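You operate a simulated robot arm through the tools that you are given. There is no shell and no other tool. Be economical: measure what you need, move in short steps, check, and stop when the job is done.

You run a simulated robot arm. Do the job below in one go: nothing can be reset, and whatever is moved stays where it is left.

JOB
The dirty basin water is scalding: cool it, let it out and rinse the basin.
Fine: heat knob to COLD, fill to the line, tap off; only then pull the plug and stand it on the basin cabinet; once empty, tap half on and off again; keep hands out of the hot water. Set down upright: basin plug.
Where things are to end (x, y in the base frame): basin plug within 60 mm of [410, 210].

Only the result counts: the job must be done as asked and must still hold three seconds after the hand-in. Knocking over, shifting, dropping, spilling or breaking anything else fails it.

ROBOT AND FRAMES
A 7-joint arm with a two-finger parallel gripper, fixed in place. Base frame: the origin is at the foot of the arm, x ahead of it, y to its left, z up; the work surface is at about z = 753. Lengths are in mm, angles in rad, forces in N, time in s.
With the tool pointing down near the work surface it reaches from about 200 to 740 mm from the base axis. Its first joint turns from -2.897 to 2.897 rad. Payload 1.57 kg.
The TCP is the grasp point between the finger pads, 30 mm short of the fingertips. In the tool frame z runs along the fingers and y along their closing line. Largest opening 110 mm; finger width 24, thickness 12; the body of the gripper, 48 by 112 mm, starts 78 mm behind the TCP.
Orientation is told as [roll, pitch, yaw] about the base's x, y, z axes, in that order, counted from this pose: with the fingers straight down and closing along the base's y, the tool's x points along the base's -x, its y along +y and its z along -z.

CONTROLS
- The arm moves only by the tool nudge_tool. Its argument "motion" is a list of rows, each a list of 3 entries, a list of its own where there are three numbers: the shift along the tool's x, y, z in m, then the turn, a rotation vector about the tool's x, y, z in rad, then the opening, from 0 (shut) to 1 (fully open). In form: [[[dx, dy, dz], [ax, ay, az], claw], ...]. A call has 1 to 20 rows; each row shifts and turns the commanded pose from where the row before left it, along the tool's axes as they then stand. Rows are played at 5 a second. More than 50 mm and 0.15 rad between two rows, or a gripper value outside its range, and nothing of the call is played. Where a pose cannot be reached the arm comes as near as it can. A force on the tool above 40 N (or 10 N above the force at the start of the call, whichever is more), or a blocked arm, ends the call early, and 0.2 s more pass. Each finger travels about 45 mm/s and halts on what it meets, pressing with about 20 N; the grip force reading is that of the motor and also rises with nothing between the fingers. The clock runs only during rows and for 0.2 s after the last one: add rows that do not move to give the fingers time. It gives the time, the measured TCP pose, the force on the tool (base axes), the opening and the grip force at its end, in the units of the frame above (readings bear some noise), with the torque about the TCP (base axes, N m) and any sound that the robot's microphone picked up.
- Cameras (640 x 400 px; columns grow to the right, rows downward): "scene" is fixed at [56.9, 491.3, 1440.4]; the picture's right is [-0.78, -0.63, 0.00], its down [-0.41, 0.51, -0.76] and it looks along [0.47, -0.59, -0.65] (base axes); focal length 288 px, centre (320, 200). "wrist" rides on the gripper at [70, 16, -141] in the tool frame; the picture's right is [-0.23, 0.97, 0.00], its down [-0.85, -0.20, -0.48] and it looks along [-0.47, -0.11, 0.88] (tool axes); focal length 222 px, centre (320, 200).
- snapshot(camera): a new picture of that camera. It takes no simulated time.
- lift_body(by): slides the trunk up (or, below 0, down) by that many mm; the arm rides with it, the base frame stays. It gives what a move gives, with no picture.
- measure_at(camera, pixels): for up to 12 pixels [column, row] of the newest picture of that camera ("zoom" is the newest enlarged one), the place [x, y, z] in the base frame of the surface seen there, good to about 2 mm, but the place of the scene camera against the robot may be out by one fixed shift of up to 18 mm in any direction. It takes no simulated time.
- zoom(camera, box): a new picture of the part [left, top, right, bottom] of that camera's present view, enlarged. It takes no simulated time.
- hand_in(): hands the job in; it is judged then, once.

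Go step by step. Measure first, check grasps and placings, and put right what went wrong. The budget is 80 turns and 46 pictures, counting those below and the enlarged ones. Unless the task says otherwise, let go and move clear before handing in, and close with one line.

The tools are called after "Emit:" as name(argument=value, ...) on one line, values as JSON. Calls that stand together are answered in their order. nudge_tool: Moves the arm, as the interface text tells. Its arguments: {"type":"object","properties":{"motion":{"type":"array"}},"required":["motion"]} The other tools are called the same way: lift_body (by) slides the trunk up or down; snapshot (camera) takes a picture; measure_at (camera, pixels) gives the place of the surface under pixels of a picture; zoom (camera, box) takes an enlarged picture of a part of a camera's view; hand_in () hands the job in.

At the start:

```text
time: 0.0
ee_pos: [397.4, -55.5, 1184.1]
orientation: [0.0, 0.0, -0.001]
ft_force: [-1.0, 0.3, 0.1]
moment: [0.0, -0.02, -0.04]
width: 110.1
gripper_force: 0.2
trunk travel left (down, up): [-500.0, 90.0]
```

scene: 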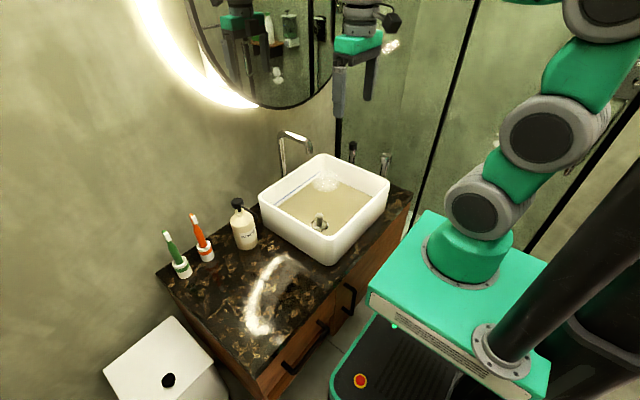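
wrist: 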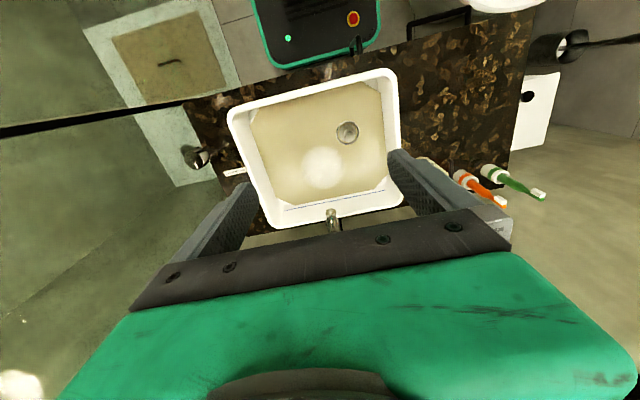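

The scene shows a basin near (325,205) with murky water, a spout near (295,145) and two handle-like things near (352,152) and (385,163). I'll enlarge these to identify the tap, heat knob and plug.

Emit:
zoom(camera="scene", box=[240, 110, 420, 230])

Emit:
zoom(camera="wrist", box=[160, 60, 420, 240])

```text
3.33 times, centred on (330, 170) of scene
```

zoom: 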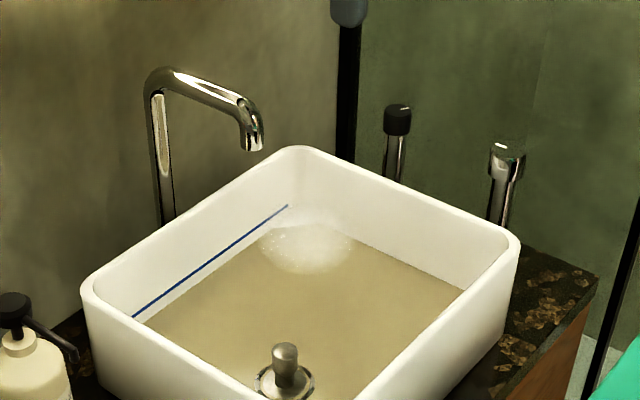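

```text
2.22 times, centred on (290, 150) of wrist
```

zoom: 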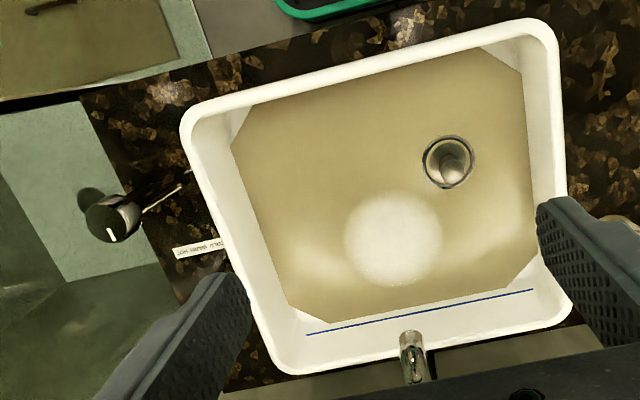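

The wrist zoom shows a label strip "COLD WARM HOT" near (200,248) and a post with a pointer at (112,215); the fill line is on the back wall. Measuring key points next.

Emit:
zoom(camera="wrist", box=[170, 120, 270, 190])

Emit:
zoom(camera="scene", box=[330, 125, 410, 185])

Emit:
measure_at(camera="scene", pixels=[[353, 143], [353, 152], [386, 153], [386, 163], [320, 215], [320, 226], [325, 180], [300, 215], [310, 146], [290, 134], [322, 154], [378, 182]])

Emit:
measure_at(camera="wrist", pixels=[[205, 155], [236, 172], [347, 130], [335, 100], [321, 168], [333, 212], [330, 222], [250, 115], [390, 75], [270, 222], [400, 190], [360, 180]])

```text
5.71 times, centred on (220, 155) of wrist
```

zoom: 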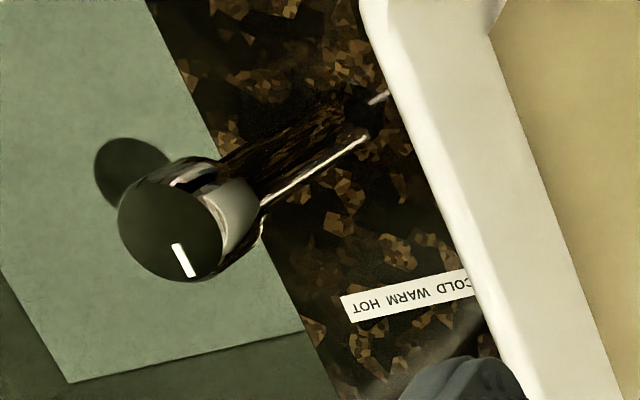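

```text
6.67 times, centred on (370, 155) of scene
```

zoom: 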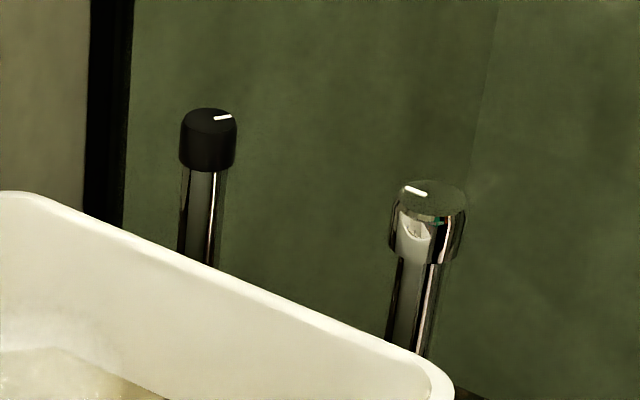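

```text
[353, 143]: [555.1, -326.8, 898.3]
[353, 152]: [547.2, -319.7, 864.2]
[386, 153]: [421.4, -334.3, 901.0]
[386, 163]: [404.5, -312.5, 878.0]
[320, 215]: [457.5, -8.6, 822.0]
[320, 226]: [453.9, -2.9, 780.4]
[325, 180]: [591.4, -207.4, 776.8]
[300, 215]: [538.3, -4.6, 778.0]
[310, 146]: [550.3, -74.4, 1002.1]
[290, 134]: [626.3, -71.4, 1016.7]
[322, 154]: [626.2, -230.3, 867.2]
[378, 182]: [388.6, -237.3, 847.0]
```

```text
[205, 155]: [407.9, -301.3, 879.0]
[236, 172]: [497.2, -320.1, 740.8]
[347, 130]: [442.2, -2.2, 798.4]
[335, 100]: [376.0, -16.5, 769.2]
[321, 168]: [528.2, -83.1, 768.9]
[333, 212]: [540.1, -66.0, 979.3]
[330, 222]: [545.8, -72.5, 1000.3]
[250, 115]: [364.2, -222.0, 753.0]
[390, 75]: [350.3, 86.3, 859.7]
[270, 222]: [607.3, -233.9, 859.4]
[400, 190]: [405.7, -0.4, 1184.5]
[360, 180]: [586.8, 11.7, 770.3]
```

Spout is at about (550,-74,1000), the black post at about (550,-320) and the chrome post at about (415,-320); the plug is near (445,-3). I'll move above the two knobs for a closer look.

Emit:
nudge_tool(motion=[[[-0.008, -0.033, 0.005], [0, 0, 0], 1], [[-0.008, -0.033, 0.005], [0, 0, 0], 1], [[-0.008, -0.033, 0.005], [0, 0, 0], 1], [[-0.008, -0.033, 0.01], [0, 0, 0], 1], [[-0.008, -0.033, 0.015], [0, 0, 0], 1], [[-0.01, -0.033, 0.015], [0, 0, 0], 1], [[-0.01, -0.033, 0.02], [0, 0, 0], 1], [[-0.01, -0.033, 0.02], [0, 0, 0], 1], [[0, 0, 0], [0, 0, 0], 1]])

Emit:
snapshot(camera="wrist")

```text
time: 2.0
ee_pos: [466.3, -320.2, 1089.2]
orientation: [0.0, 0.001, 0.001]
ft_force: [0.3, -0.1, -0.2]
moment: [0.01, 0.05, 0.0]
width: 110.3
gripper_force: 0.0
trunk travel left (down, up): [-500.0, 90.0]
```

```text
39 pictures are left
```

wrist: 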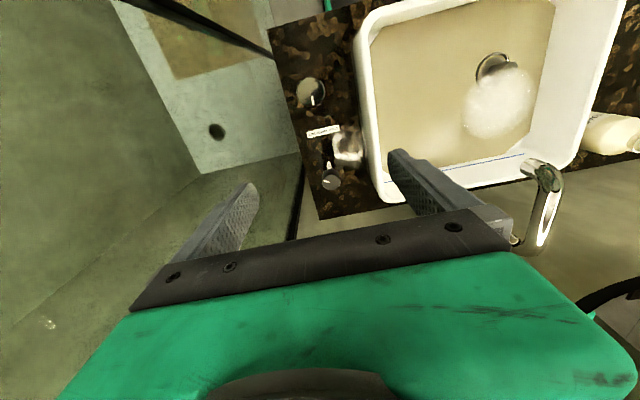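

Emit:
zoom(camera="wrist", box=[265, 60, 395, 220])

Emit:
measure_at(camera="wrist", pixels=[[308, 88], [311, 93], [313, 102], [332, 184], [329, 168], [308, 134], [345, 130], [301, 85], [321, 92], [325, 184], [340, 182], [480, 160]])

```text
2.50 times, centred on (330, 140) of wrist
```

zoom: 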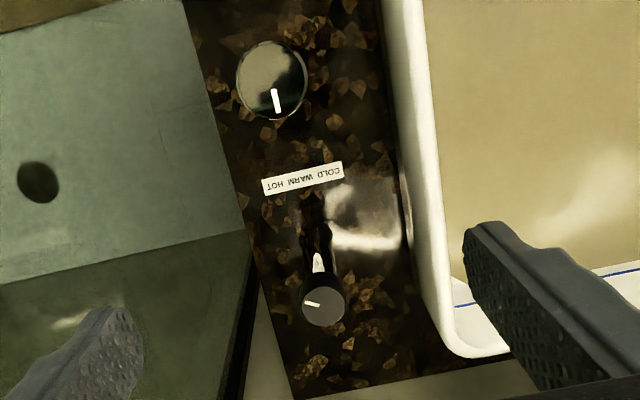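

```text
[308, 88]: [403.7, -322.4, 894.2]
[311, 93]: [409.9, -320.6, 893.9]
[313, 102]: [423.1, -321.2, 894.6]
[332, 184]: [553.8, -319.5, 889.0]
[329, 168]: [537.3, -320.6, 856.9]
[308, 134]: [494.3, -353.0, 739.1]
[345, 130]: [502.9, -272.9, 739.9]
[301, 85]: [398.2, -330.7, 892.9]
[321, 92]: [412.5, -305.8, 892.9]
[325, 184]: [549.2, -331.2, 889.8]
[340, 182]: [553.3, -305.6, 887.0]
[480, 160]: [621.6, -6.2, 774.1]
```

Black knob: centre ≈(553,-319), top 889, pointer at HOT (toward -y), label order means turn clockwise from above to COLD. Chrome knob (tap) centre ≈(408,-321), top 894, pointer toward +x. I'll go above the black knob with the gripper pre-turned back by 0.9 rad.

Emit:
nudge_tool(motion=[[[-0.03, 0, 0.03], [0, 0, -0.15], 0.6], [[-0.0287, 0.0047, 0.03], [0, 0, -0.15], 0.6], [[-0.026, 0.008, 0.03], [0, 0, -0.15], 0.6], [[0, 0, 0.025], [0, 0, -0.15], 0.6], [[0, 0, 0.02], [0, 0, -0.15], 0.6], [[0, 0, 0.01], [0, 0, -0.15], 0.6], [[0, 0, 0], [0, 0, 0], 0.6], [[0, 0, 0], [0, 0, 0], 0.6]])

Emit:
snapshot(camera="wrist")

```text
time: 3.8
ee_pos: [545.6, -294.9, 942.1]
orientation: [0.003, 0.0, 0.899]
ft_force: [-0.9, -0.7, 0.3]
moment: [-0.02, 0.0, -0.02]
width: 66.2
gripper_force: 0.1
trunk travel left (down, up): [-500.0, 90.0]
```

```text
37 pictures are left
```

wrist: 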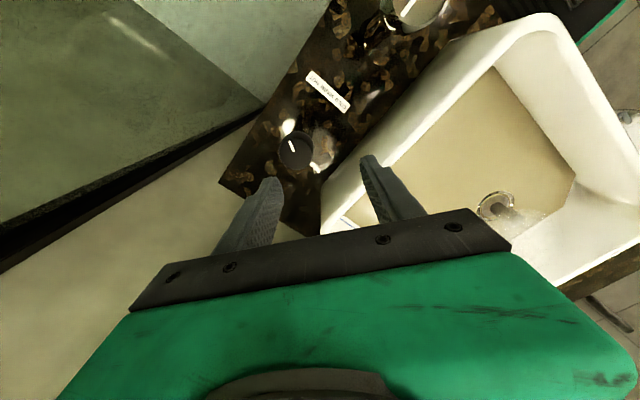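

The knob at about (297,152) sits ahead of the fingers; I drifted by about 25 mm in y. Measuring the knob again.

Emit:
measure_at(camera="wrist", pixels=[[296, 150], [281, 150], [311, 150], [296, 135], [293, 143], [296, 162], [290, 168]])

Emit:
zoom(camera="wrist", box=[250, 90, 350, 190])

```text
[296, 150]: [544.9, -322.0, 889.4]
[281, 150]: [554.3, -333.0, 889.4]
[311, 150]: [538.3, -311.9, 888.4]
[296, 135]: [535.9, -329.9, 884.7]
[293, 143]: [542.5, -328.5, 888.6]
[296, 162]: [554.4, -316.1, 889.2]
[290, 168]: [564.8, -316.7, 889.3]
```

```text
4.00 times, centred on (300, 140) of wrist
```

zoom: 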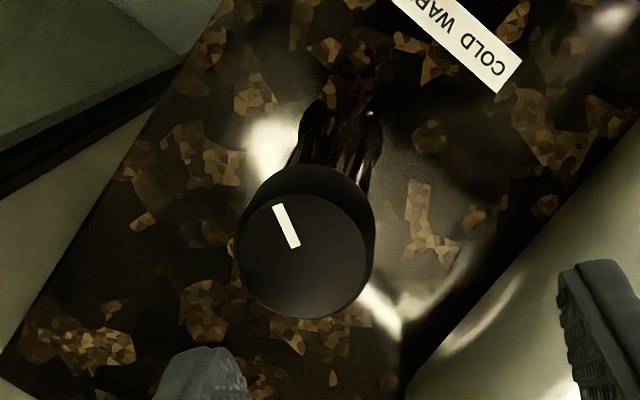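

Knob top centre is ≈(549,-320.5), pointer end ≈(542.5,-328.5), i.e. about 55° to the HOT side of -x. Shift over it and descend.

Emit:
nudge_tool(motion=[[[0.0175, -0.0183, 0], [0, 0, 0], 0.6], [[0, 0, 0.02], [0, 0, 0], 0.6], [[0, 0, 0.02], [0, 0, 0], 0.6], [[0, 0, 0.007], [0, 0, 0], 0.6], [[0, 0, 0], [0, 0, 0], 0.6]])

Emit:
snapshot(camera="wrist")

```text
time: 5.0
ee_pos: [549.0, -320.8, 897.3]
orientation: [0.001, 0.0, 0.898]
ft_force: [-0.1, 0.7, 0.5]
moment: [0.0, -0.03, 0.04]
width: 66.1
gripper_force: 0.0
trunk travel left (down, up): [-500.0, 90.0]
```

```text
35 pictures are left
```

wrist: 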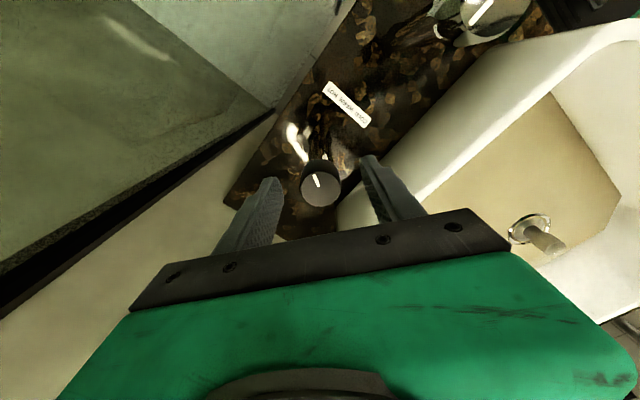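

The knob (320,188) lies between the fingers. Close and turn clockwise by about 1 rad, then check.

Emit:
nudge_tool(motion=[[[0, 0, 0], [0, 0, 0], 0], [[0, 0, 0], [0, 0, 0], 0], [[0, 0, 0], [0, 0, 0], 0], [[0, 0, 0], [0, 0, 0], 0], [[0, 0, 0], [0, 0, 0], 0], [[0, 0, 0], [0, 0, 0.1], 0], [[0, 0, 0], [0, 0, 0.1], 0], [[0, 0, 0], [0, 0, 0.1], 0], [[0, 0, 0], [0, 0, 0.1], 0], [[0, 0, 0], [0, 0, 0.1], 0], [[0, 0, 0], [0, 0, 0.1], 0], [[0, 0, 0], [0, 0, 0.1], 0], [[0, 0, 0], [0, 0, 0.1], 0], [[0, 0, 0], [0, 0, 0.1], 0]])

Emit:
snapshot(camera="wrist")

```text
time: 8.0
ee_pos: [549.0, -320.4, 896.8]
orientation: [0.0, 0.001, -0.002]
ft_force: [-1.5, 4.5, 1.3]
moment: [-0.27, 0.02, 0.53]
width: 31.5
gripper_force: 40.5
trunk travel left (down, up): [-500.0, 90.0]
```

```text
34 pictures are left
```

wrist: 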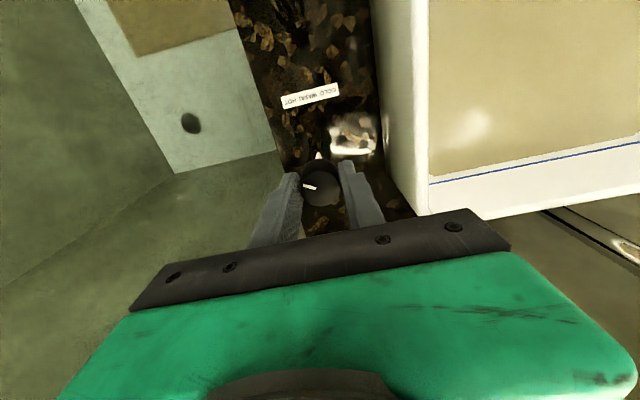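

Pointer seems still toward -y (309,187), as if the fingers slipped on the knob (0.5 N m). Enlarging to check.

Emit:
zoom(camera="wrist", box=[260, 70, 380, 220])

Emit:
measure_at(camera="wrist", pixels=[[304, 185], [314, 188], [288, 102], [333, 92], [322, 190]])

```text
2.67 times, centred on (320, 145) of wrist
```

zoom: 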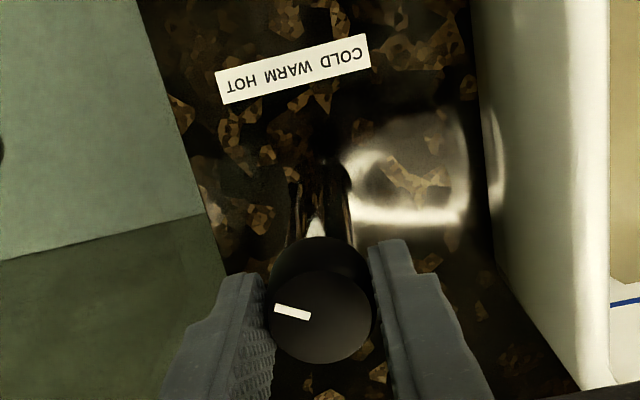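

```text
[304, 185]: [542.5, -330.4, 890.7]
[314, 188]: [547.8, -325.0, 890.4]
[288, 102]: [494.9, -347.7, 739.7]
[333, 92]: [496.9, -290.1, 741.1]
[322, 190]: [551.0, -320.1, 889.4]
```

The pointer hasn't moved, still about 52° to the -y side of -x: it's against the clockwise stop, so that's the fully clockwise (HOT) end. COLD then lies counter-clockwise, as on a usual dial; I'll turn that way.

Emit:
nudge_tool(motion=[[[0, 0, 0], [0, 0, -0.1], 0], [[0, 0, 0], [0, 0, -0.1], 0], [[0, 0, 0], [0, 0, -0.1], 0], [[0, 0, 0], [0, 0, -0.1], 0], [[0, 0, 0], [0, 0, -0.1], 0], [[0, 0, 0], [0, 0, -0.1], 0], [[0, 0, 0], [0, 0, -0.1], 0], [[0, 0, 0], [0, 0, -0.1], 0]])

Emit:
zoom(camera="wrist", box=[240, 70, 400, 220])

```text
time: 9.8
ee_pos: [550.3, -320.5, 895.2]
orientation: [-0.002, 0.001, 0.801]
ft_force: [0.1, 4.0, 1.8]
moment: [0.38, 0.43, 0.02]
width: 31.8
gripper_force: 40.3
trunk travel left (down, up): [-500.0, 90.0]
```

```text
2.67 times, centred on (320, 145) of wrist
```

zoom: 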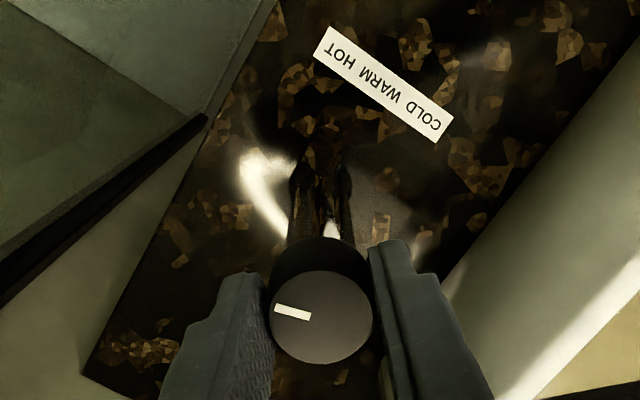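

It turns freely counter-clockwise with the hand. Continuing.

Emit:
nudge_tool(motion=[[[0, 0, 0], [0, 0, -0.1], 0], [[0, 0, 0], [0, 0, -0.1], 0], [[0, 0, 0], [0, 0, -0.1], 0], [[0, 0, 0], [0, 0, -0.1], 0], [[0, 0, 0], [0, 0, -0.1], 0], [[0, 0, 0], [0, 0, -0.1], 0], [[0, 0, 0], [0, 0, -0.1], 0], [[0, 0, 0], [0, 0, -0.1], 0], [[0, 0, 0], [0, 0, -0.1], 0], [[0, 0, 0], [0, 0, -0.1], 0]])

Emit:
zoom(camera="wrist", box=[240, 70, 400, 220])

```text
time: 12.0
ee_pos: [549.4, -320.9, 896.4]
orientation: [0.0, 0.0, 1.802]
ft_force: [2.8, 2.9, 2.9]
moment: [-0.06, 0.31, -0.01]
width: 31.5
gripper_force: 40.2
trunk travel left (down, up): [-500.0, 90.0]
```

```text
2.67 times, centred on (320, 145) of wrist
```

zoom: 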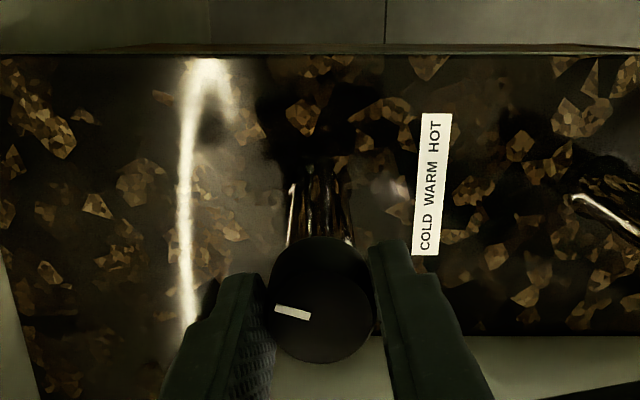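

Pointer now about 26° short of +x. Continuing in the same direction.

Emit:
nudge_tool(motion=[[[0, 0, 0], [0, 0, -0.1], 0], [[0, 0, 0], [0, 0, -0.1], 0], [[0, 0, 0], [0, 0, -0.1], 0], [[0, 0, 0], [0, 0, -0.1], 0], [[0, 0, 0], [0, 0, -0.1], 0], [[0, 0, 0], [0, 0, -0.1], 0], [[0, 0, 0], [0, 0, -0.1], 0], [[0, 0, 0], [0, 0, -0.1], 0]])

Emit:
zoom(camera="wrist", box=[240, 70, 400, 220])

```text
time: 13.8
ee_pos: [551.2, -320.4, 896.8]
orientation: [-0.001, 0.0, 2.4]
ft_force: [5.1, 1.0, 1.0]
moment: [-0.14, -0.18, -0.75]
width: 31.0
gripper_force: 39.9
out of reach, approached as far as the arm can: row 7, 8
trunk travel left (down, up): [-500.0, 90.0]
```

```text
2.67 times, centred on (320, 145) of wrist
```

zoom: 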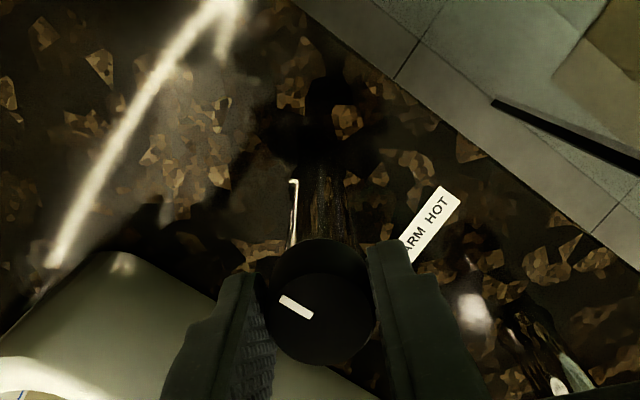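

Torque jumped to -0.75 and the pointer slipped about 14° in the fingers, so the knob hit the counter-clockwise stop, pointing about +x (like the tap's zero). Release, rise, and check.

Emit:
nudge_tool(motion=[[[0, 0, 0], [0, 0, 0.02], 0.6], [[0, 0, 0], [0, 0, 0], 0.6], [[0, 0, 0], [0, 0, 0], 0.6], [[0, 0, -0.03], [0, 0, 0], 0.6], [[0, 0, -0.03], [0, 0, 0.1], 0.6], [[0, 0, -0.03], [0, 0, 0.15], 0.6], [[0, 0, -0.03], [0, 0, 0.15], 0.6], [[0, 0, 0], [0, 0, 0.15], 0.6], [[0, 0, 0], [0, 0, 0.15], 0.6], [[0, 0, 0], [0, 0, 0.15], 0.6], [[0, 0, 0], [0, 0, 0.15], 0.6], [[0, 0, 0], [0, 0, 0.15], 0.6], [[0, 0, 0], [0, 0, 0.15], 0.6], [[0, 0, 0], [0, 0, 0.15], 0.6], [[0, 0, 0], [0, 0, 0.15], 0.6], [[0, 0, 0], [0, 0, 0.15], 0.6], [[0, 0, 0], [0, 0, 0.15], 0.6], [[0, 0, 0], [0, 0, 0.15], 0.6], [[0, 0, 0], [0, 0, 0.15], 0.6], [[0, 0, 0], [0, 0, 0.15], 0.6]])

Emit:
zoom(camera="wrist", box=[220, 20, 420, 220])

```text
time: 18.0
ee_pos: [543.9, -324.9, 1010.0]
orientation: [0.011, 0.007, 0.024]
ft_force: [-0.4, 0.4, 0.1]
moment: [-0.03, 0.0, -0.01]
width: 66.1
gripper_force: 0.0
trunk travel left (down, up): [-500.0, 90.0]
```

```text
2.00 times, centred on (320, 120) of wrist
```

zoom: 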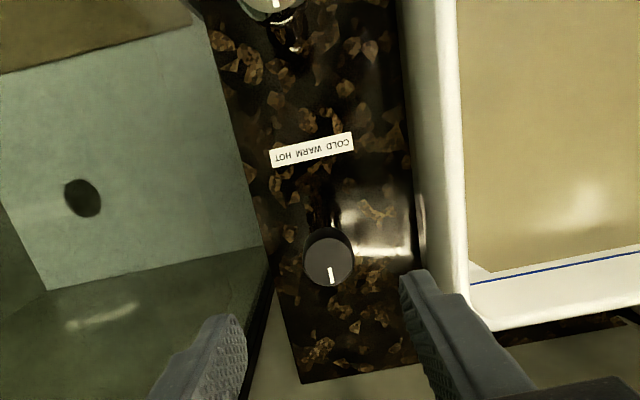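

The heat pointer is now at +x, the COLD stop. Next, move above the tap knob.

Emit:
nudge_tool(motion=[[[0, 0, 0], [0, 0, 0.024], 0.65], [[0.034, 0.001, 0], [0, 0, 0], 0.65], [[0.034, 0.001, 0], [0, 0, 0], 0.65], [[0.034, 0.001, 0], [0, 0, 0], 0.65], [[0.034, 0.001, 0.02], [0, 0, 0], 0.65], [[0, 0, 0.03], [0, 0, 0], 0.65], [[0, 0, 0], [0, 0, 0], 0.65]])

Emit:
zoom(camera="wrist", box=[240, 100, 400, 220])

Emit:
measure_at(camera="wrist", pixels=[[310, 145], [320, 155], [310, 165], [300, 155], [330, 155], [310, 155], [320, 170], [320, 145]])

```text
time: 19.6
ee_pos: [412.6, -316.7, 964.5]
orientation: [-0.001, -0.001, 0.006]
ft_force: [0.1, 0.6, 0.3]
moment: [-0.01, 0.01, 0.03]
width: 71.4
gripper_force: 0.1
trunk travel left (down, up): [-500.0, 90.0]
```

```text
3.33 times, centred on (320, 160) of wrist
```

zoom: 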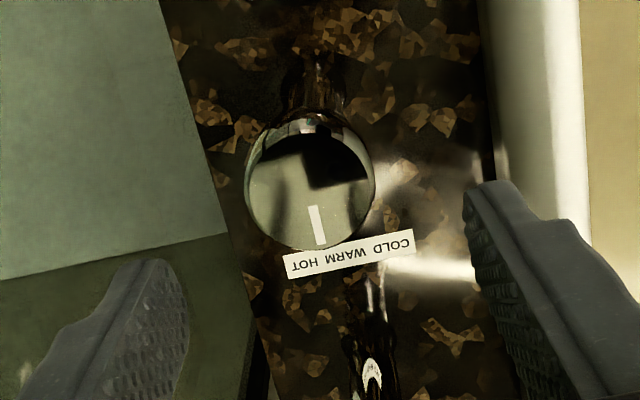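

```text
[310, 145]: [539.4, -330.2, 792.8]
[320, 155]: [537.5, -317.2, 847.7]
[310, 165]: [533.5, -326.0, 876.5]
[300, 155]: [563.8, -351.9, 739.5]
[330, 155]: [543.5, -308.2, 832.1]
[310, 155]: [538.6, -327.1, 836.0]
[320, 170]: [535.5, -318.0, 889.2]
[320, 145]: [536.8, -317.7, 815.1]
```

Those pixels referred to an older snapshot, so I'll measure in the zoom picture: tap top circle around (309,190).

Emit:
measure_at(camera="zoom", pixels=[[309, 190], [252, 195], [366, 190], [309, 140], [309, 240], [315, 220]])

```text
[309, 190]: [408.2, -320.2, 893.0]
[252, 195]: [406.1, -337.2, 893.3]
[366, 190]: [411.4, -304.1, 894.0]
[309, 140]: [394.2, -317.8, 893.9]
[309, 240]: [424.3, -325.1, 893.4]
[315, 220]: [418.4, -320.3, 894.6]
```

Tap centre ≈(409,-321), diameter ≈36. Descend, grip, and try a small clockwise turn.

Emit:
nudge_tool(motion=[[[0.0036, -0.0043, 0.02], [0, 0, 0], 0.65], [[0, 0, 0.023], [0, 0, 0], 0.65], [[0, 0, 0.023], [0, 0, 0], 0.65], [[0, 0, 0], [0, 0, 0], 0.65], [[0, 0, 0], [0, 0, 0], 0], [[0, 0, 0], [0, 0, 0], 0], [[0, 0, 0], [0, 0, 0], 0], [[0, 0, 0], [0, 0, 0], 0], [[0, 0, 0], [0, 0, 0], 0], [[0, 0, 0], [0, 0, 0.1], 0], [[0, 0, 0], [0, 0, 0.1], 0], [[0, 0, 0], [0, 0, 0.1], 0], [[0, 0, 0], [0, 0, 0.1], 0]])

Emit:
snapshot(camera="scene")

Emit:
zoom(camera="wrist", box=[240, 100, 400, 220])

```text
time: 22.4
ee_pos: [410.8, -319.9, 900.2]
orientation: [0.0, 0.001, -0.392]
ft_force: [1.5, 16.3, -6.6]
moment: [-0.11, 0.07, 0.85]
width: 39.1
gripper_force: 44.2
trunk travel left (down, up): [-500.0, 90.0]
```

```text
27 pictures are left
```

scene: 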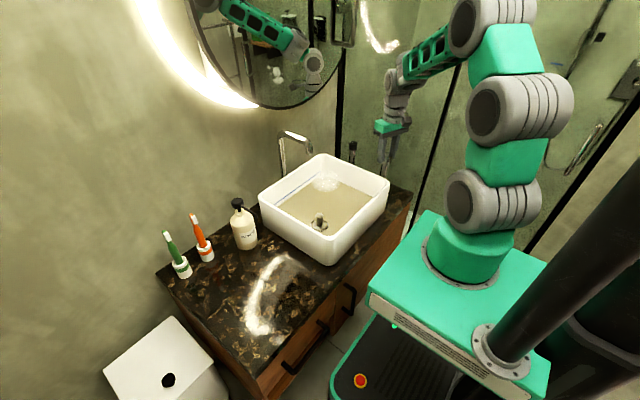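

```text
3.33 times, centred on (320, 160) of wrist
```

zoom: 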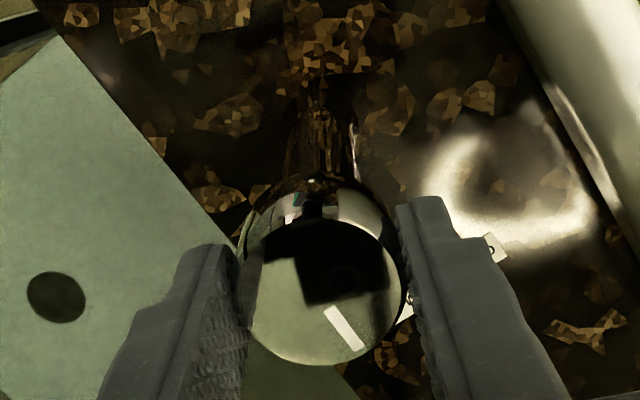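

Clockwise is blocked (0.85 N m, pointer slipped), so the tap is at its off stop and opens counter-clockwise. Turn it 0.5 rad that way.

Emit:
nudge_tool(motion=[[[0, 0, 0], [0, 0, -0.1], 0], [[0, 0, 0], [0, 0, -0.1], 0], [[0, 0, 0], [0, 0, -0.1], 0], [[0, 0, 0], [0, 0, -0.1], 0], [[0, 0, 0], [0, 0, -0.1], 0]])

Emit:
zoom(camera="scene", box=[250, 120, 410, 240])

```text
time: 23.6
ee_pos: [410.4, -319.9, 899.4]
orientation: [-0.001, 0.002, 0.109]
ft_force: [2.8, 19.7, -7.8]
moment: [1.05, -0.32, 0.01]
width: 38.9
gripper_force: 44.4
trunk travel left (down, up): [-500.0, 90.0]
```

```text
3.33 times, centred on (330, 180) of scene
```

zoom: 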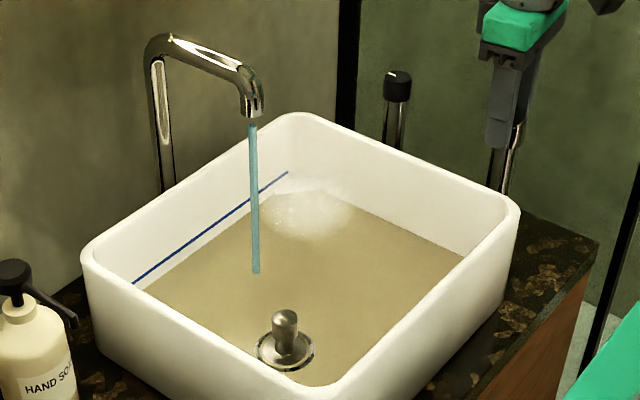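

A thin bluish stream runs from the spout. Measure the line and water level, then turn further.

Emit:
measure_at(camera="zoom", pixels=[[200, 235], [240, 207], [160, 265], [200, 330], [350, 260], [205, 240], [205, 255], [285, 315]])

Emit:
nudge_tool(motion=[[[0, 0, 0], [0, 0, -0.1], 0], [[0, 0, 0], [0, 0, -0.1], 0], [[0, 0, 0], [0, 0, -0.1], 0], [[0, 0, 0], [0, 0, -0.1], 0], [[0, 0, 0], [0, 0, -0.1], 0]])

Emit:
zoom(camera="scene", box=[250, 120, 410, 240])

```text
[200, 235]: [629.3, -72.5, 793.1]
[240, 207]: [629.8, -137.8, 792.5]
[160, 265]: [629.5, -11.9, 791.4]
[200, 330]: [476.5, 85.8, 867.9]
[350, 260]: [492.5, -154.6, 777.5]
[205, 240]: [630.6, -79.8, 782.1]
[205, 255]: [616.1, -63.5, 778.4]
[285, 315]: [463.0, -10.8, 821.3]
```

```text
time: 24.8
ee_pos: [410.7, -320.0, 899.2]
orientation: [0.003, 0.001, 0.61]
ft_force: [2.8, 25.3, -11.9]
moment: [0.0, -0.47, 0.01]
width: 39.2
gripper_force: 45.1
trunk travel left (down, up): [-500.0, 90.0]
```

```text
3.33 times, centred on (330, 180) of scene
```

zoom: 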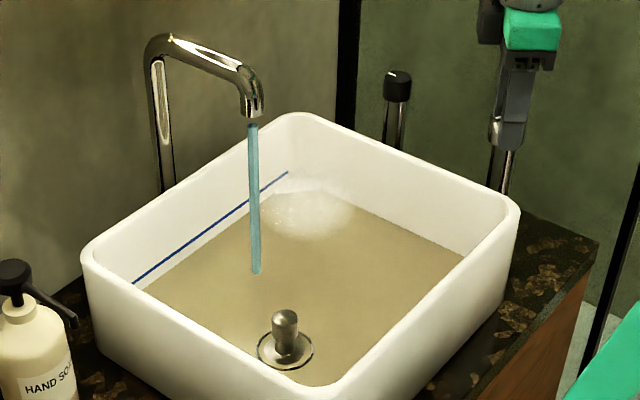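

Line is at z≈792 vs water ≈778 (scene readings), so 14 mm to go. I'll ease the sideways load by 2 mm and turn on to find the full-open stop.

Emit:
nudge_tool(motion=[[[-0.0011, 0.0016, 0], [0, 0, -0.1], 0], [[0, 0, 0], [0, 0, -0.1], 0], [[0, 0, 0], [0, 0, -0.1], 0], [[0, 0, 0], [0, 0, -0.1], 0], [[0, 0, 0], [0, 0, -0.1], 0], [[0, 0, 0], [0, 0, -0.1], 0], [[0, 0, 0], [0, 0, -0.1], 0]])

Emit:
zoom(camera="scene", box=[250, 120, 410, 240])

```text
time: 26.4
ee_pos: [410.5, -318.8, 900.8]
orientation: [0.0, 0.002, 1.307]
ft_force: [-3.2, 11.9, -13.6]
moment: [-0.74, -0.29, -0.01]
width: 39.1
gripper_force: 43.9
trunk travel left (down, up): [-500.0, 90.0]
```

```text
3.33 times, centred on (330, 180) of scene
```

zoom: 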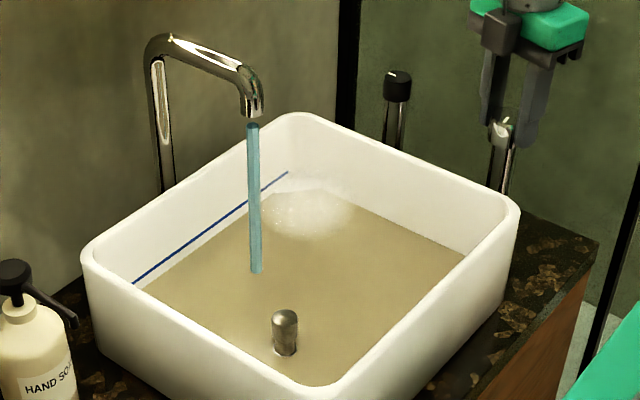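

Level is rising (the plug's flange is now covered). Measure the level and continue turning a little.

Emit:
measure_at(camera="zoom", pixels=[[350, 260], [320, 300], [220, 300], [285, 315]])

Emit:
nudge_tool(motion=[[[0, 0, 0], [0, 0, -0.1], 0], [[0, 0, 0], [0, 0, -0.1], 0], [[0, 0, 0], [0, 0, -0.1], 0], [[0, 0, 0], [0, 0, -0.1], 0], [[0, 0, 0], [0, 0, -0.1], 0]])

Emit:
zoom(camera="scene", box=[250, 120, 410, 240])

Emit:
zoom(camera="wrist", box=[240, 100, 400, 220])

```text
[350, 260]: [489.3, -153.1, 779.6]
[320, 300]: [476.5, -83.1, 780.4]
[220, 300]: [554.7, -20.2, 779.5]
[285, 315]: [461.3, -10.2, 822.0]
```

```text
time: 27.6
ee_pos: [410.2, -319.6, 899.5]
orientation: [0.002, 0.001, 1.807]
ft_force: [-6.6, 7.2, -11.4]
moment: [-0.37, -0.57, 0.02]
width: 38.9
gripper_force: 44.4
trunk travel left (down, up): [-500.0, 90.0]
```

```text
3.33 times, centred on (330, 180) of scene
```

zoom: 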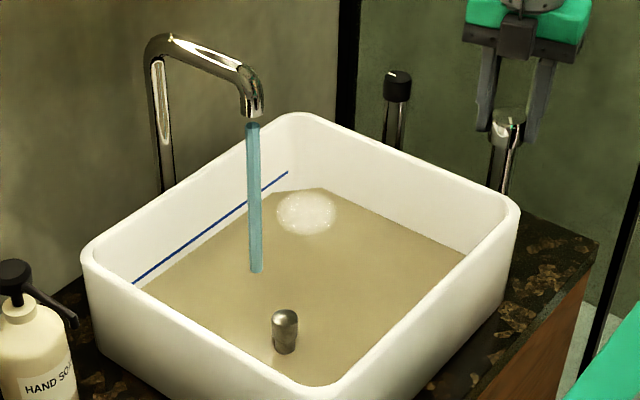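

```text
3.33 times, centred on (320, 160) of wrist
```

zoom: 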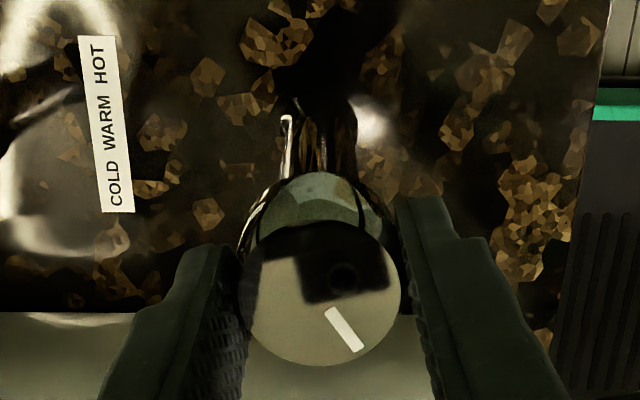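

No slip, 2.2 rad open and no stop yet. Turning another 0.5 rad to find full.

Emit:
nudge_tool(motion=[[[0, 0, 0], [0, 0, -0.1], 0], [[0, 0, 0], [0, 0, -0.1], 0], [[0, 0, 0], [0, 0, -0.1], 0], [[0, 0, 0], [0, 0, -0.1], 0], [[0, 0, 0], [0, 0, -0.1], 0]])

Emit:
zoom(camera="wrist", box=[240, 100, 400, 220])

```text
time: 28.8
ee_pos: [409.6, -319.4, 901.4]
orientation: [0.0, -0.002, 2.256]
ft_force: [-11.5, 4.3, -13.4]
moment: [0.31, -0.23, -0.04]
width: 39.0
gripper_force: 45.0
out of reach, approached as far as the arm can: row 5
trunk travel left (down, up): [-500.0, 90.0]
```

```text
3.33 times, centred on (320, 160) of wrist
```

zoom: 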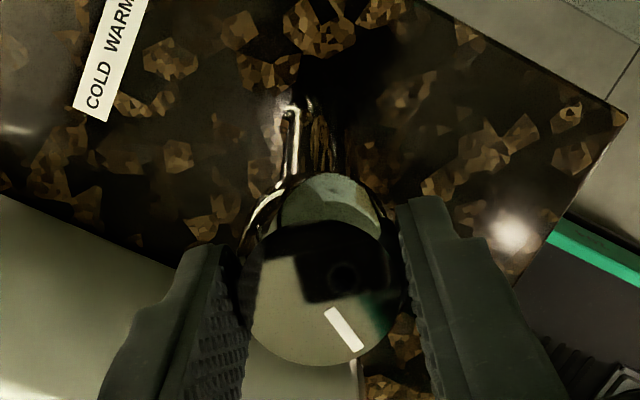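

No slip and no stop at 2.65 rad, but my joint limit is reached. Check the level now.

Emit:
zoom(camera="scene", box=[250, 120, 410, 240])

Emit:
measure_at(camera="zoom", pixels=[[350, 260], [320, 300], [220, 300], [285, 375], [200, 275], [400, 275]])

```text
3.33 times, centred on (330, 180) of scene
```

zoom: 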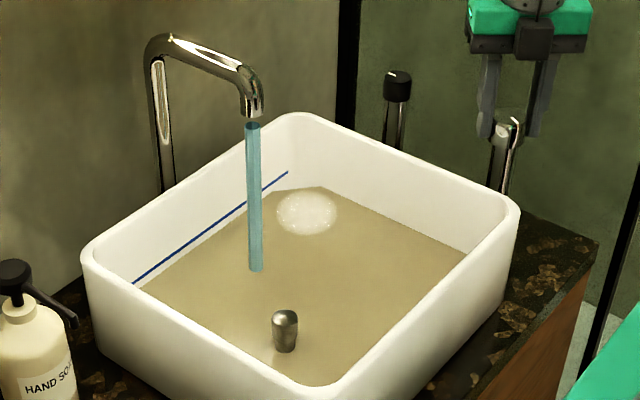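

```text
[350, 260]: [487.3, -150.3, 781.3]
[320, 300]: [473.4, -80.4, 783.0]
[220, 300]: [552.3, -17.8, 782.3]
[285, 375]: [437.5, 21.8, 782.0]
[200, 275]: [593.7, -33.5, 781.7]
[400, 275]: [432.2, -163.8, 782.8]
```

The level rises ~1 mm/s (782 → 792 needed), leaving time to regrasp and locate the full-open stop. Release, turn the hand back 1.8 rad, regrip.

Emit:
nudge_tool(motion=[[[0, 0, 0], [0, 0, 0], 0.65], [[0, 0, 0], [0, 0, 0], 0.65], [[0, 0, 0], [0, 0, 0.15], 0.65], [[0, 0, 0], [0, 0, 0.15], 0.65], [[0, 0, 0], [0, 0, 0.15], 0.65], [[0, 0, 0], [0, 0, 0.15], 0.65], [[0, 0, 0], [0, 0, 0.15], 0.65], [[0, 0, 0], [0, 0, 0.15], 0.65], [[0, 0, 0], [0, 0, 0.15], 0.65], [[0, 0, 0], [0, 0, 0.15], 0.65], [[0, 0, 0], [0, 0, 0.15], 0.65], [[0, 0, 0], [0, 0, 0.15], 0.65], [[0, 0, 0], [0, 0, 0], 0], [[0, 0, 0], [0, 0, 0], 0], [[0, 0, 0], [0, 0, 0], 0], [[0, 0, 0], [0, 0, -0.1], 0], [[0, 0, 0], [0, 0, -0.1], 0], [[0, 0, 0], [0, 0, -0.1], 0]])

Emit:
zoom(camera="wrist", box=[240, 100, 400, 220])

```text
time: 32.6
ee_pos: [409.4, -320.3, 899.4]
orientation: [0.0, 0.0, 1.059]
ft_force: [0.3, 0.4, -1.1]
moment: [-0.15, 0.04, 0.0]
width: 38.9
gripper_force: 44.3
trunk travel left (down, up): [-500.0, 90.0]
```

```text
3.33 times, centred on (320, 160) of wrist
```

zoom: 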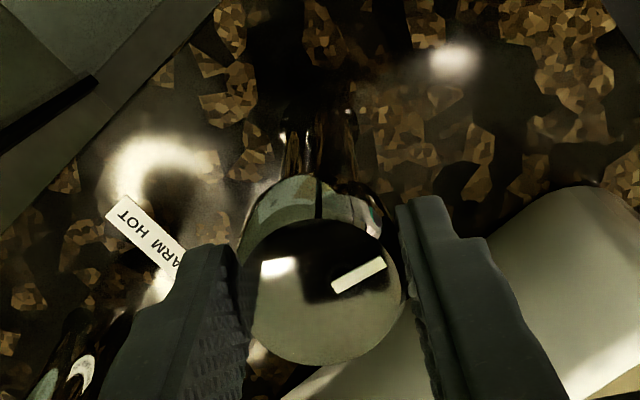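

No stop yet at ~2.93 rad. Turning another 0.6.

Emit:
nudge_tool(motion=[[[0, 0, 0], [0, 0, -0.15], 0], [[0, 0, 0], [0, 0, -0.15], 0], [[0, 0, 0], [0, 0, -0.15], 0], [[0, 0, 0], [0, 0, -0.15], 0]])

Emit:
zoom(camera="wrist", box=[240, 100, 400, 220])

Emit:
zoom(camera="scene", box=[250, 120, 410, 240])

Emit:
measure_at(camera="zoom", pixels=[[350, 260], [320, 300], [220, 300], [285, 375], [200, 275], [400, 275]])

```text
time: 33.6
ee_pos: [410.7, -320.8, 899.6]
orientation: [0.001, 0.0, 1.66]
ft_force: [-1.8, 0.2, -0.9]
moment: [0.15, 0.01, -0.43]
width: 38.5
gripper_force: 43.6
trunk travel left (down, up): [-500.0, 90.0]
```

```text
3.33 times, centred on (320, 160) of wrist
```

zoom: 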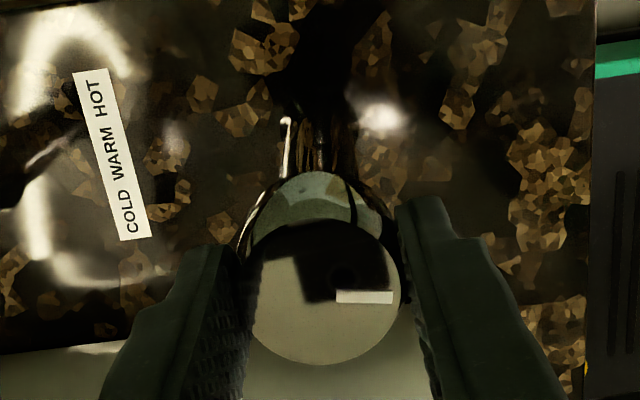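

```text
3.33 times, centred on (330, 180) of scene
```

zoom: 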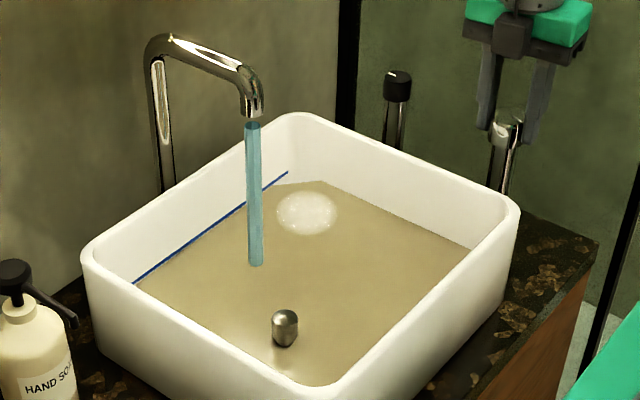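

```text
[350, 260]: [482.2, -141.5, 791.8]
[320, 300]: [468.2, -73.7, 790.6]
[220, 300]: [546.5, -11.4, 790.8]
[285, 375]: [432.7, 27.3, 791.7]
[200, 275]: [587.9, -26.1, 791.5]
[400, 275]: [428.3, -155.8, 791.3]
```

Stop found: pointer slipped ~29° in the hand, so full open ≈ 170° and half ≈ 85°. The level (791.3) has nearly reached the line (792.3), so close the tap now, as fast as allowed.

Emit:
nudge_tool(motion=[[[0, 0, 0], [0, 0, 0.15], 0], [[0, 0, 0], [0, 0, 0.15], 0], [[0, 0, 0], [0, 0, 0.15], 0], [[0, 0, 0], [0, 0, 0.15], 0], [[0, 0, 0], [0, 0, 0.15], 0], [[0, 0, 0], [0, 0, 0.15], 0], [[0, 0, 0], [0, 0, 0.15], 0], [[0, 0, 0], [0, 0, 0.15], 0], [[0, 0, 0], [0, 0, 0.15], 0], [[0, 0, 0], [0, 0, 0.15], 0], [[0, 0, 0], [0, 0, 0.15], 0], [[0, 0, 0], [0, 0, 0.15], 0], [[0, 0, 0], [0, 0, 0.15], 0], [[0, 0, 0], [0, 0, 0.15], 0], [[0, 0, 0], [0, 0, 0.15], 0], [[0, 0, 0], [0, 0, 0.15], 0], [[0, 0, 0], [0, 0, 0.15], 0], [[0, 0, 0], [0, 0, 0.15], 0], [[0, 0, 0], [0, 0, 0.15], 0], [[0, 0, 0], [0, 0, 0.15], 0]])

Emit:
zoom(camera="scene", box=[250, 120, 410, 240])

Emit:
measure_at(camera="zoom", pixels=[[350, 260], [320, 300], [220, 300], [285, 375], [200, 275], [400, 275]])

```text
time: 37.8
ee_pos: [409.7, -320.3, 900.2]
orientation: [0.0, 0.0, -1.344]
ft_force: [-1.0, -10.9, -1.5]
moment: [-0.73, -0.16, 0.91]
width: 38.5
gripper_force: 44.4
trunk travel left (down, up): [-500.0, 90.0]
```

```text
3.33 times, centred on (330, 180) of scene
```

zoom: 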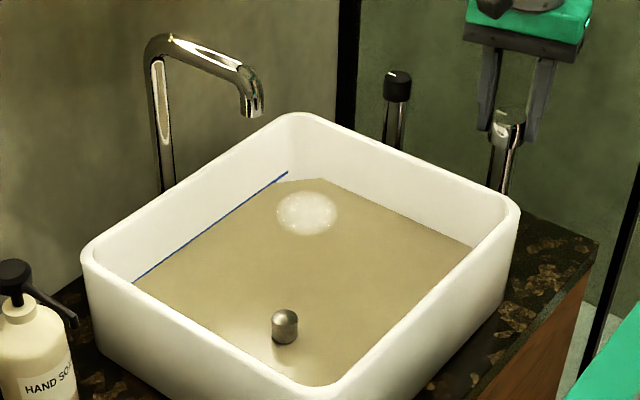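

```text
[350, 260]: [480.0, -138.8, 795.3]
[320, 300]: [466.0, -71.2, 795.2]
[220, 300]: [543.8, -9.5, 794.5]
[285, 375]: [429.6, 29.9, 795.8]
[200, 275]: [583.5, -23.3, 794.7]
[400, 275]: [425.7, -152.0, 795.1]
```

Tap is off against its stop (no stream, 0.91 N m) and the water sits right at the line (~795 vs 792). Now release, rise, and travel to above the plug.

Emit:
nudge_tool(motion=[[[0, 0, 0], [0, 0, 0], 0.65], [[0, 0, 0], [0, 0, 0], 0.65], [[0, 0, 0], [0, 0, 0], 0.65], [[0, 0, -0.04], [0, 0, 0], 0.65], [[0, 0, -0.04], [0, 0, -0.1493], 0.65], [[0, 0, -0.04], [0, 0, -0.1493], 0.65], [[0, 0, 0], [0, 0, -0.1493], 0.65], [[0, 0, 0], [0, 0, -0.1493], 0.65], [[0, 0, 0], [0, 0, -0.1493], 0.65], [[0, 0, 0], [0, 0, -0.1493], 0.65], [[0, 0, 0], [0, 0, -0.1493], 0.65], [[0, 0, 0], [0, 0, -0.1493], 0.65], [[0, 0, 0], [0, 0, -0.1493], 0.65], [[0, 0, 0], [0, 0, 0], 0.65]])

Emit:
nudge_tool(motion=[[[-0.004, 0.039, 0], [0, 0, 0], 0.65], [[-0.004, 0.039, 0], [0, 0, 0], 0.65], [[-0.004, 0.039, 0], [0, 0, 0], 0.65], [[-0.004, 0.039, 0], [0, 0, 0], 0.65], [[-0.004, 0.039, 0], [0, 0, 0], 0.65], [[-0.004, 0.039, 0.02], [0, 0, 0], 0.65], [[-0.004, 0.039, 0.02], [0, 0, 0], 0.65], [[-0.004, 0.039, 0.02], [0, 0, 0], 0.65], [[0, 0, 0], [0, 0, 0], 0.65]])

Emit:
snapshot(camera="wrist")

```text
time: 40.8
ee_pos: [410.5, -319.9, 1020.9]
orientation: [0.0, 0.0, 0.003]
ft_force: [0.6, 0.1, -1.1]
moment: [0.01, 0.0, -0.02]
width: 71.8
gripper_force: 0.0
trunk travel left (down, up): [-500.0, 90.0]
```

```text
time: 42.8
ee_pos: [442.4, -8.4, 960.3]
orientation: [-0.001, 0.0, 0.0]
ft_force: [-0.1, -0.2, -0.4]
moment: [0.01, -0.01, 0.01]
width: 71.4
gripper_force: 0.0
trunk travel left (down, up): [-500.0, 90.0]
```

```text
14 pictures are left
```

wrist: 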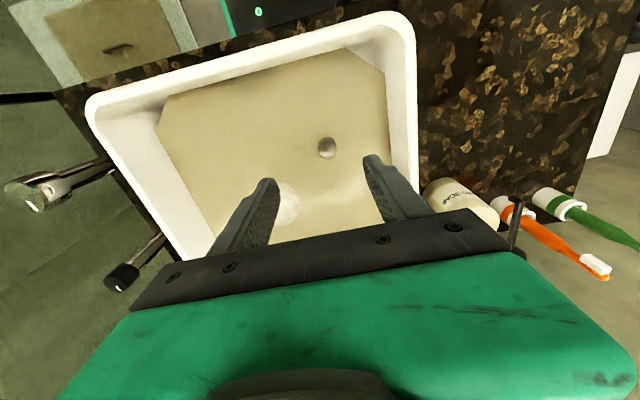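

The plug's knob is at (327,148), between and beyond the fingers. Measure it.

Emit:
measure_at(camera="wrist", pixels=[[327, 150], [327, 154], [320, 149], [333, 149], [327, 144], [325, 140], [300, 150], [250, 60], [390, 40], [250, 40]])

```text
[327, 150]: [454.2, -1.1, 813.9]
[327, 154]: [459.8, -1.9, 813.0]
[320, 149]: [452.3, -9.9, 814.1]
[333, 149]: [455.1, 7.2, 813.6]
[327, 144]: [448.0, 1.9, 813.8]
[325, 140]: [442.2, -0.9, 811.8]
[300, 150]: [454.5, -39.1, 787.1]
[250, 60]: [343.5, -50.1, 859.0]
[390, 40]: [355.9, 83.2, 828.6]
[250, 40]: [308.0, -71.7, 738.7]
```

Plug knob centre ≈(451,-1), top 814, water 787. Descend to TCP 822 so the fingertips (792) stay above the water, and close.

Emit:
nudge_tool(motion=[[[-0.0086, 0.0074, 0.03], [0, 0, 0], 0.5], [[0, 0, 0.04], [0, 0, 0], 0.5], [[0, 0, 0.035], [0, 0, 0], 0.5], [[0, 0, 0.022], [0, 0, 0], 0.5], [[0, 0, 0.0105], [0, 0, 0], 0.5], [[0, 0, 0], [0, 0, 0], 0.5], [[0, 0, 0], [0, 0, 0], 0], [[0, 0, 0], [0, 0, 0], 0], [[0, 0, 0], [0, 0, 0], 0], [[0, 0, 0], [0, 0, 0], 0], [[0, 0, 0], [0, 0, 0], 0]])

Emit:
zoom(camera="wrist", box=[240, 100, 400, 220])

```text
time: 45.2
ee_pos: [452.4, 0.1, 823.4]
orientation: [0.0, 0.0, 0.0]
ft_force: [-1.1, 0.7, 0.1]
moment: [0.02, -0.01, -0.01]
width: 23.5
gripper_force: 20.1
trunk travel left (down, up): [-500.0, 90.0]
```

```text
3.33 times, centred on (320, 160) of wrist
```

zoom: 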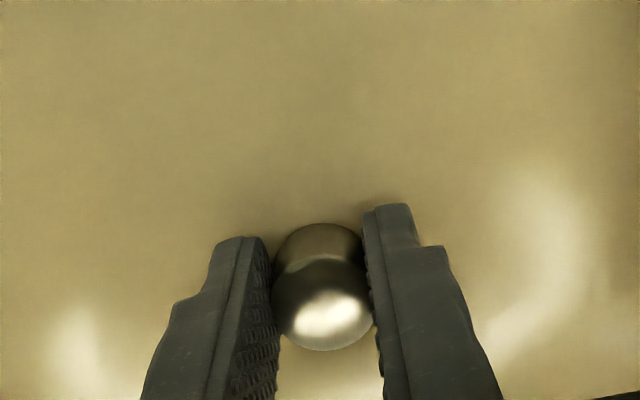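

Gripped (23.5 mm). Pull the plug up gently.

Emit:
nudge_tool(motion=[[[0, 0, -0.004], [0, 0, 0], 0], [[0, 0, -0.006], [0, 0, 0], 0], [[0, 0, -0.01], [0, 0, 0], 0], [[0, 0, -0.015], [0, 0, 0], 0], [[0, 0, -0.02], [0, 0, 0], 0], [[0, 0, -0.02], [0, 0, 0], 0], [[0, 0, -0.025], [0, 0, 0], 0], [[0, 0, -0.025], [0, 0, 0], 0], [[0, 0, -0.025], [0, 0, 0], 0], [[0, 0, 0], [0, 0, 0], 0], [[0, 0, 0], [0, 0, 0], 0]])

Emit:
snapshot(camera="scene")

```text
time: 47.6
ee_pos: [451.8, -0.5, 972.7]
orientation: [0.0, 0.0, 0.002]
ft_force: [0.0, -0.7, -0.3]
moment: [0.01, -0.02, 0.04]
width: 23.5
gripper_force: 20.3
trunk travel left (down, up): [-500.0, 90.0]
```

```text
12 pictures are left
```

scene: 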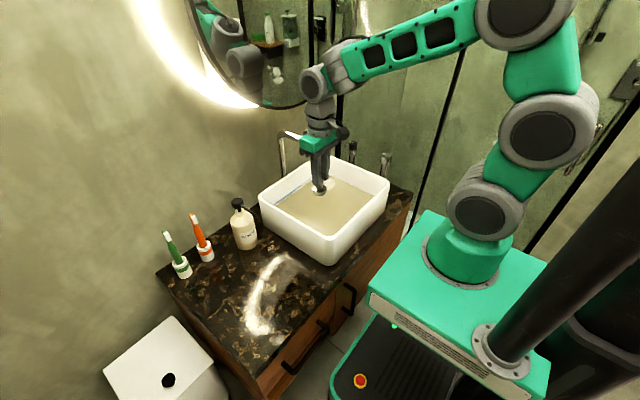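

The plug is out, held at (319,188). Measure its bottom and the surroundings of the target (soap at (244,230), brush holders).

Emit:
measure_at(camera="scene", pixels=[[319, 187], [319, 192], [312, 188], [326, 189], [244, 215], [245, 245], [205, 255], [290, 265], [270, 290], [310, 270], [255, 260], [330, 255]])

Emit:
zoom(camera="scene", box=[280, 140, 360, 200])

```text
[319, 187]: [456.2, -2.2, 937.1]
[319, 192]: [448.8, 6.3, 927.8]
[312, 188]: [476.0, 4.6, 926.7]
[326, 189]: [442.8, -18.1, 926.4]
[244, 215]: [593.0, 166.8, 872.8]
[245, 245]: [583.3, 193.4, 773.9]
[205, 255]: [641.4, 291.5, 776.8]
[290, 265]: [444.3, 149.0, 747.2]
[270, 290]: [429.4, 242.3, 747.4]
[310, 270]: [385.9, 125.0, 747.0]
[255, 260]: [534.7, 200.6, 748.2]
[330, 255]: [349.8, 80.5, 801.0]
```

```text
6.67 times, centred on (320, 170) of scene
```

zoom: 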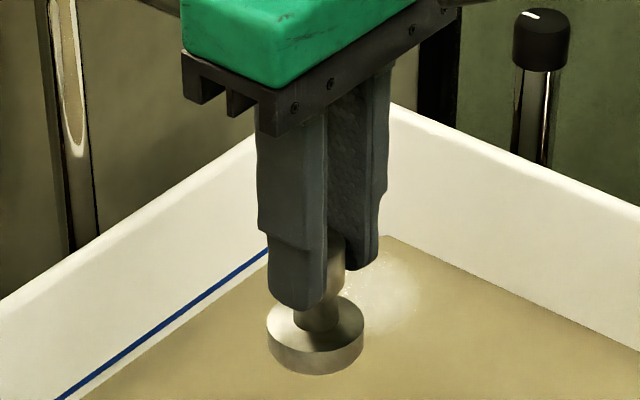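

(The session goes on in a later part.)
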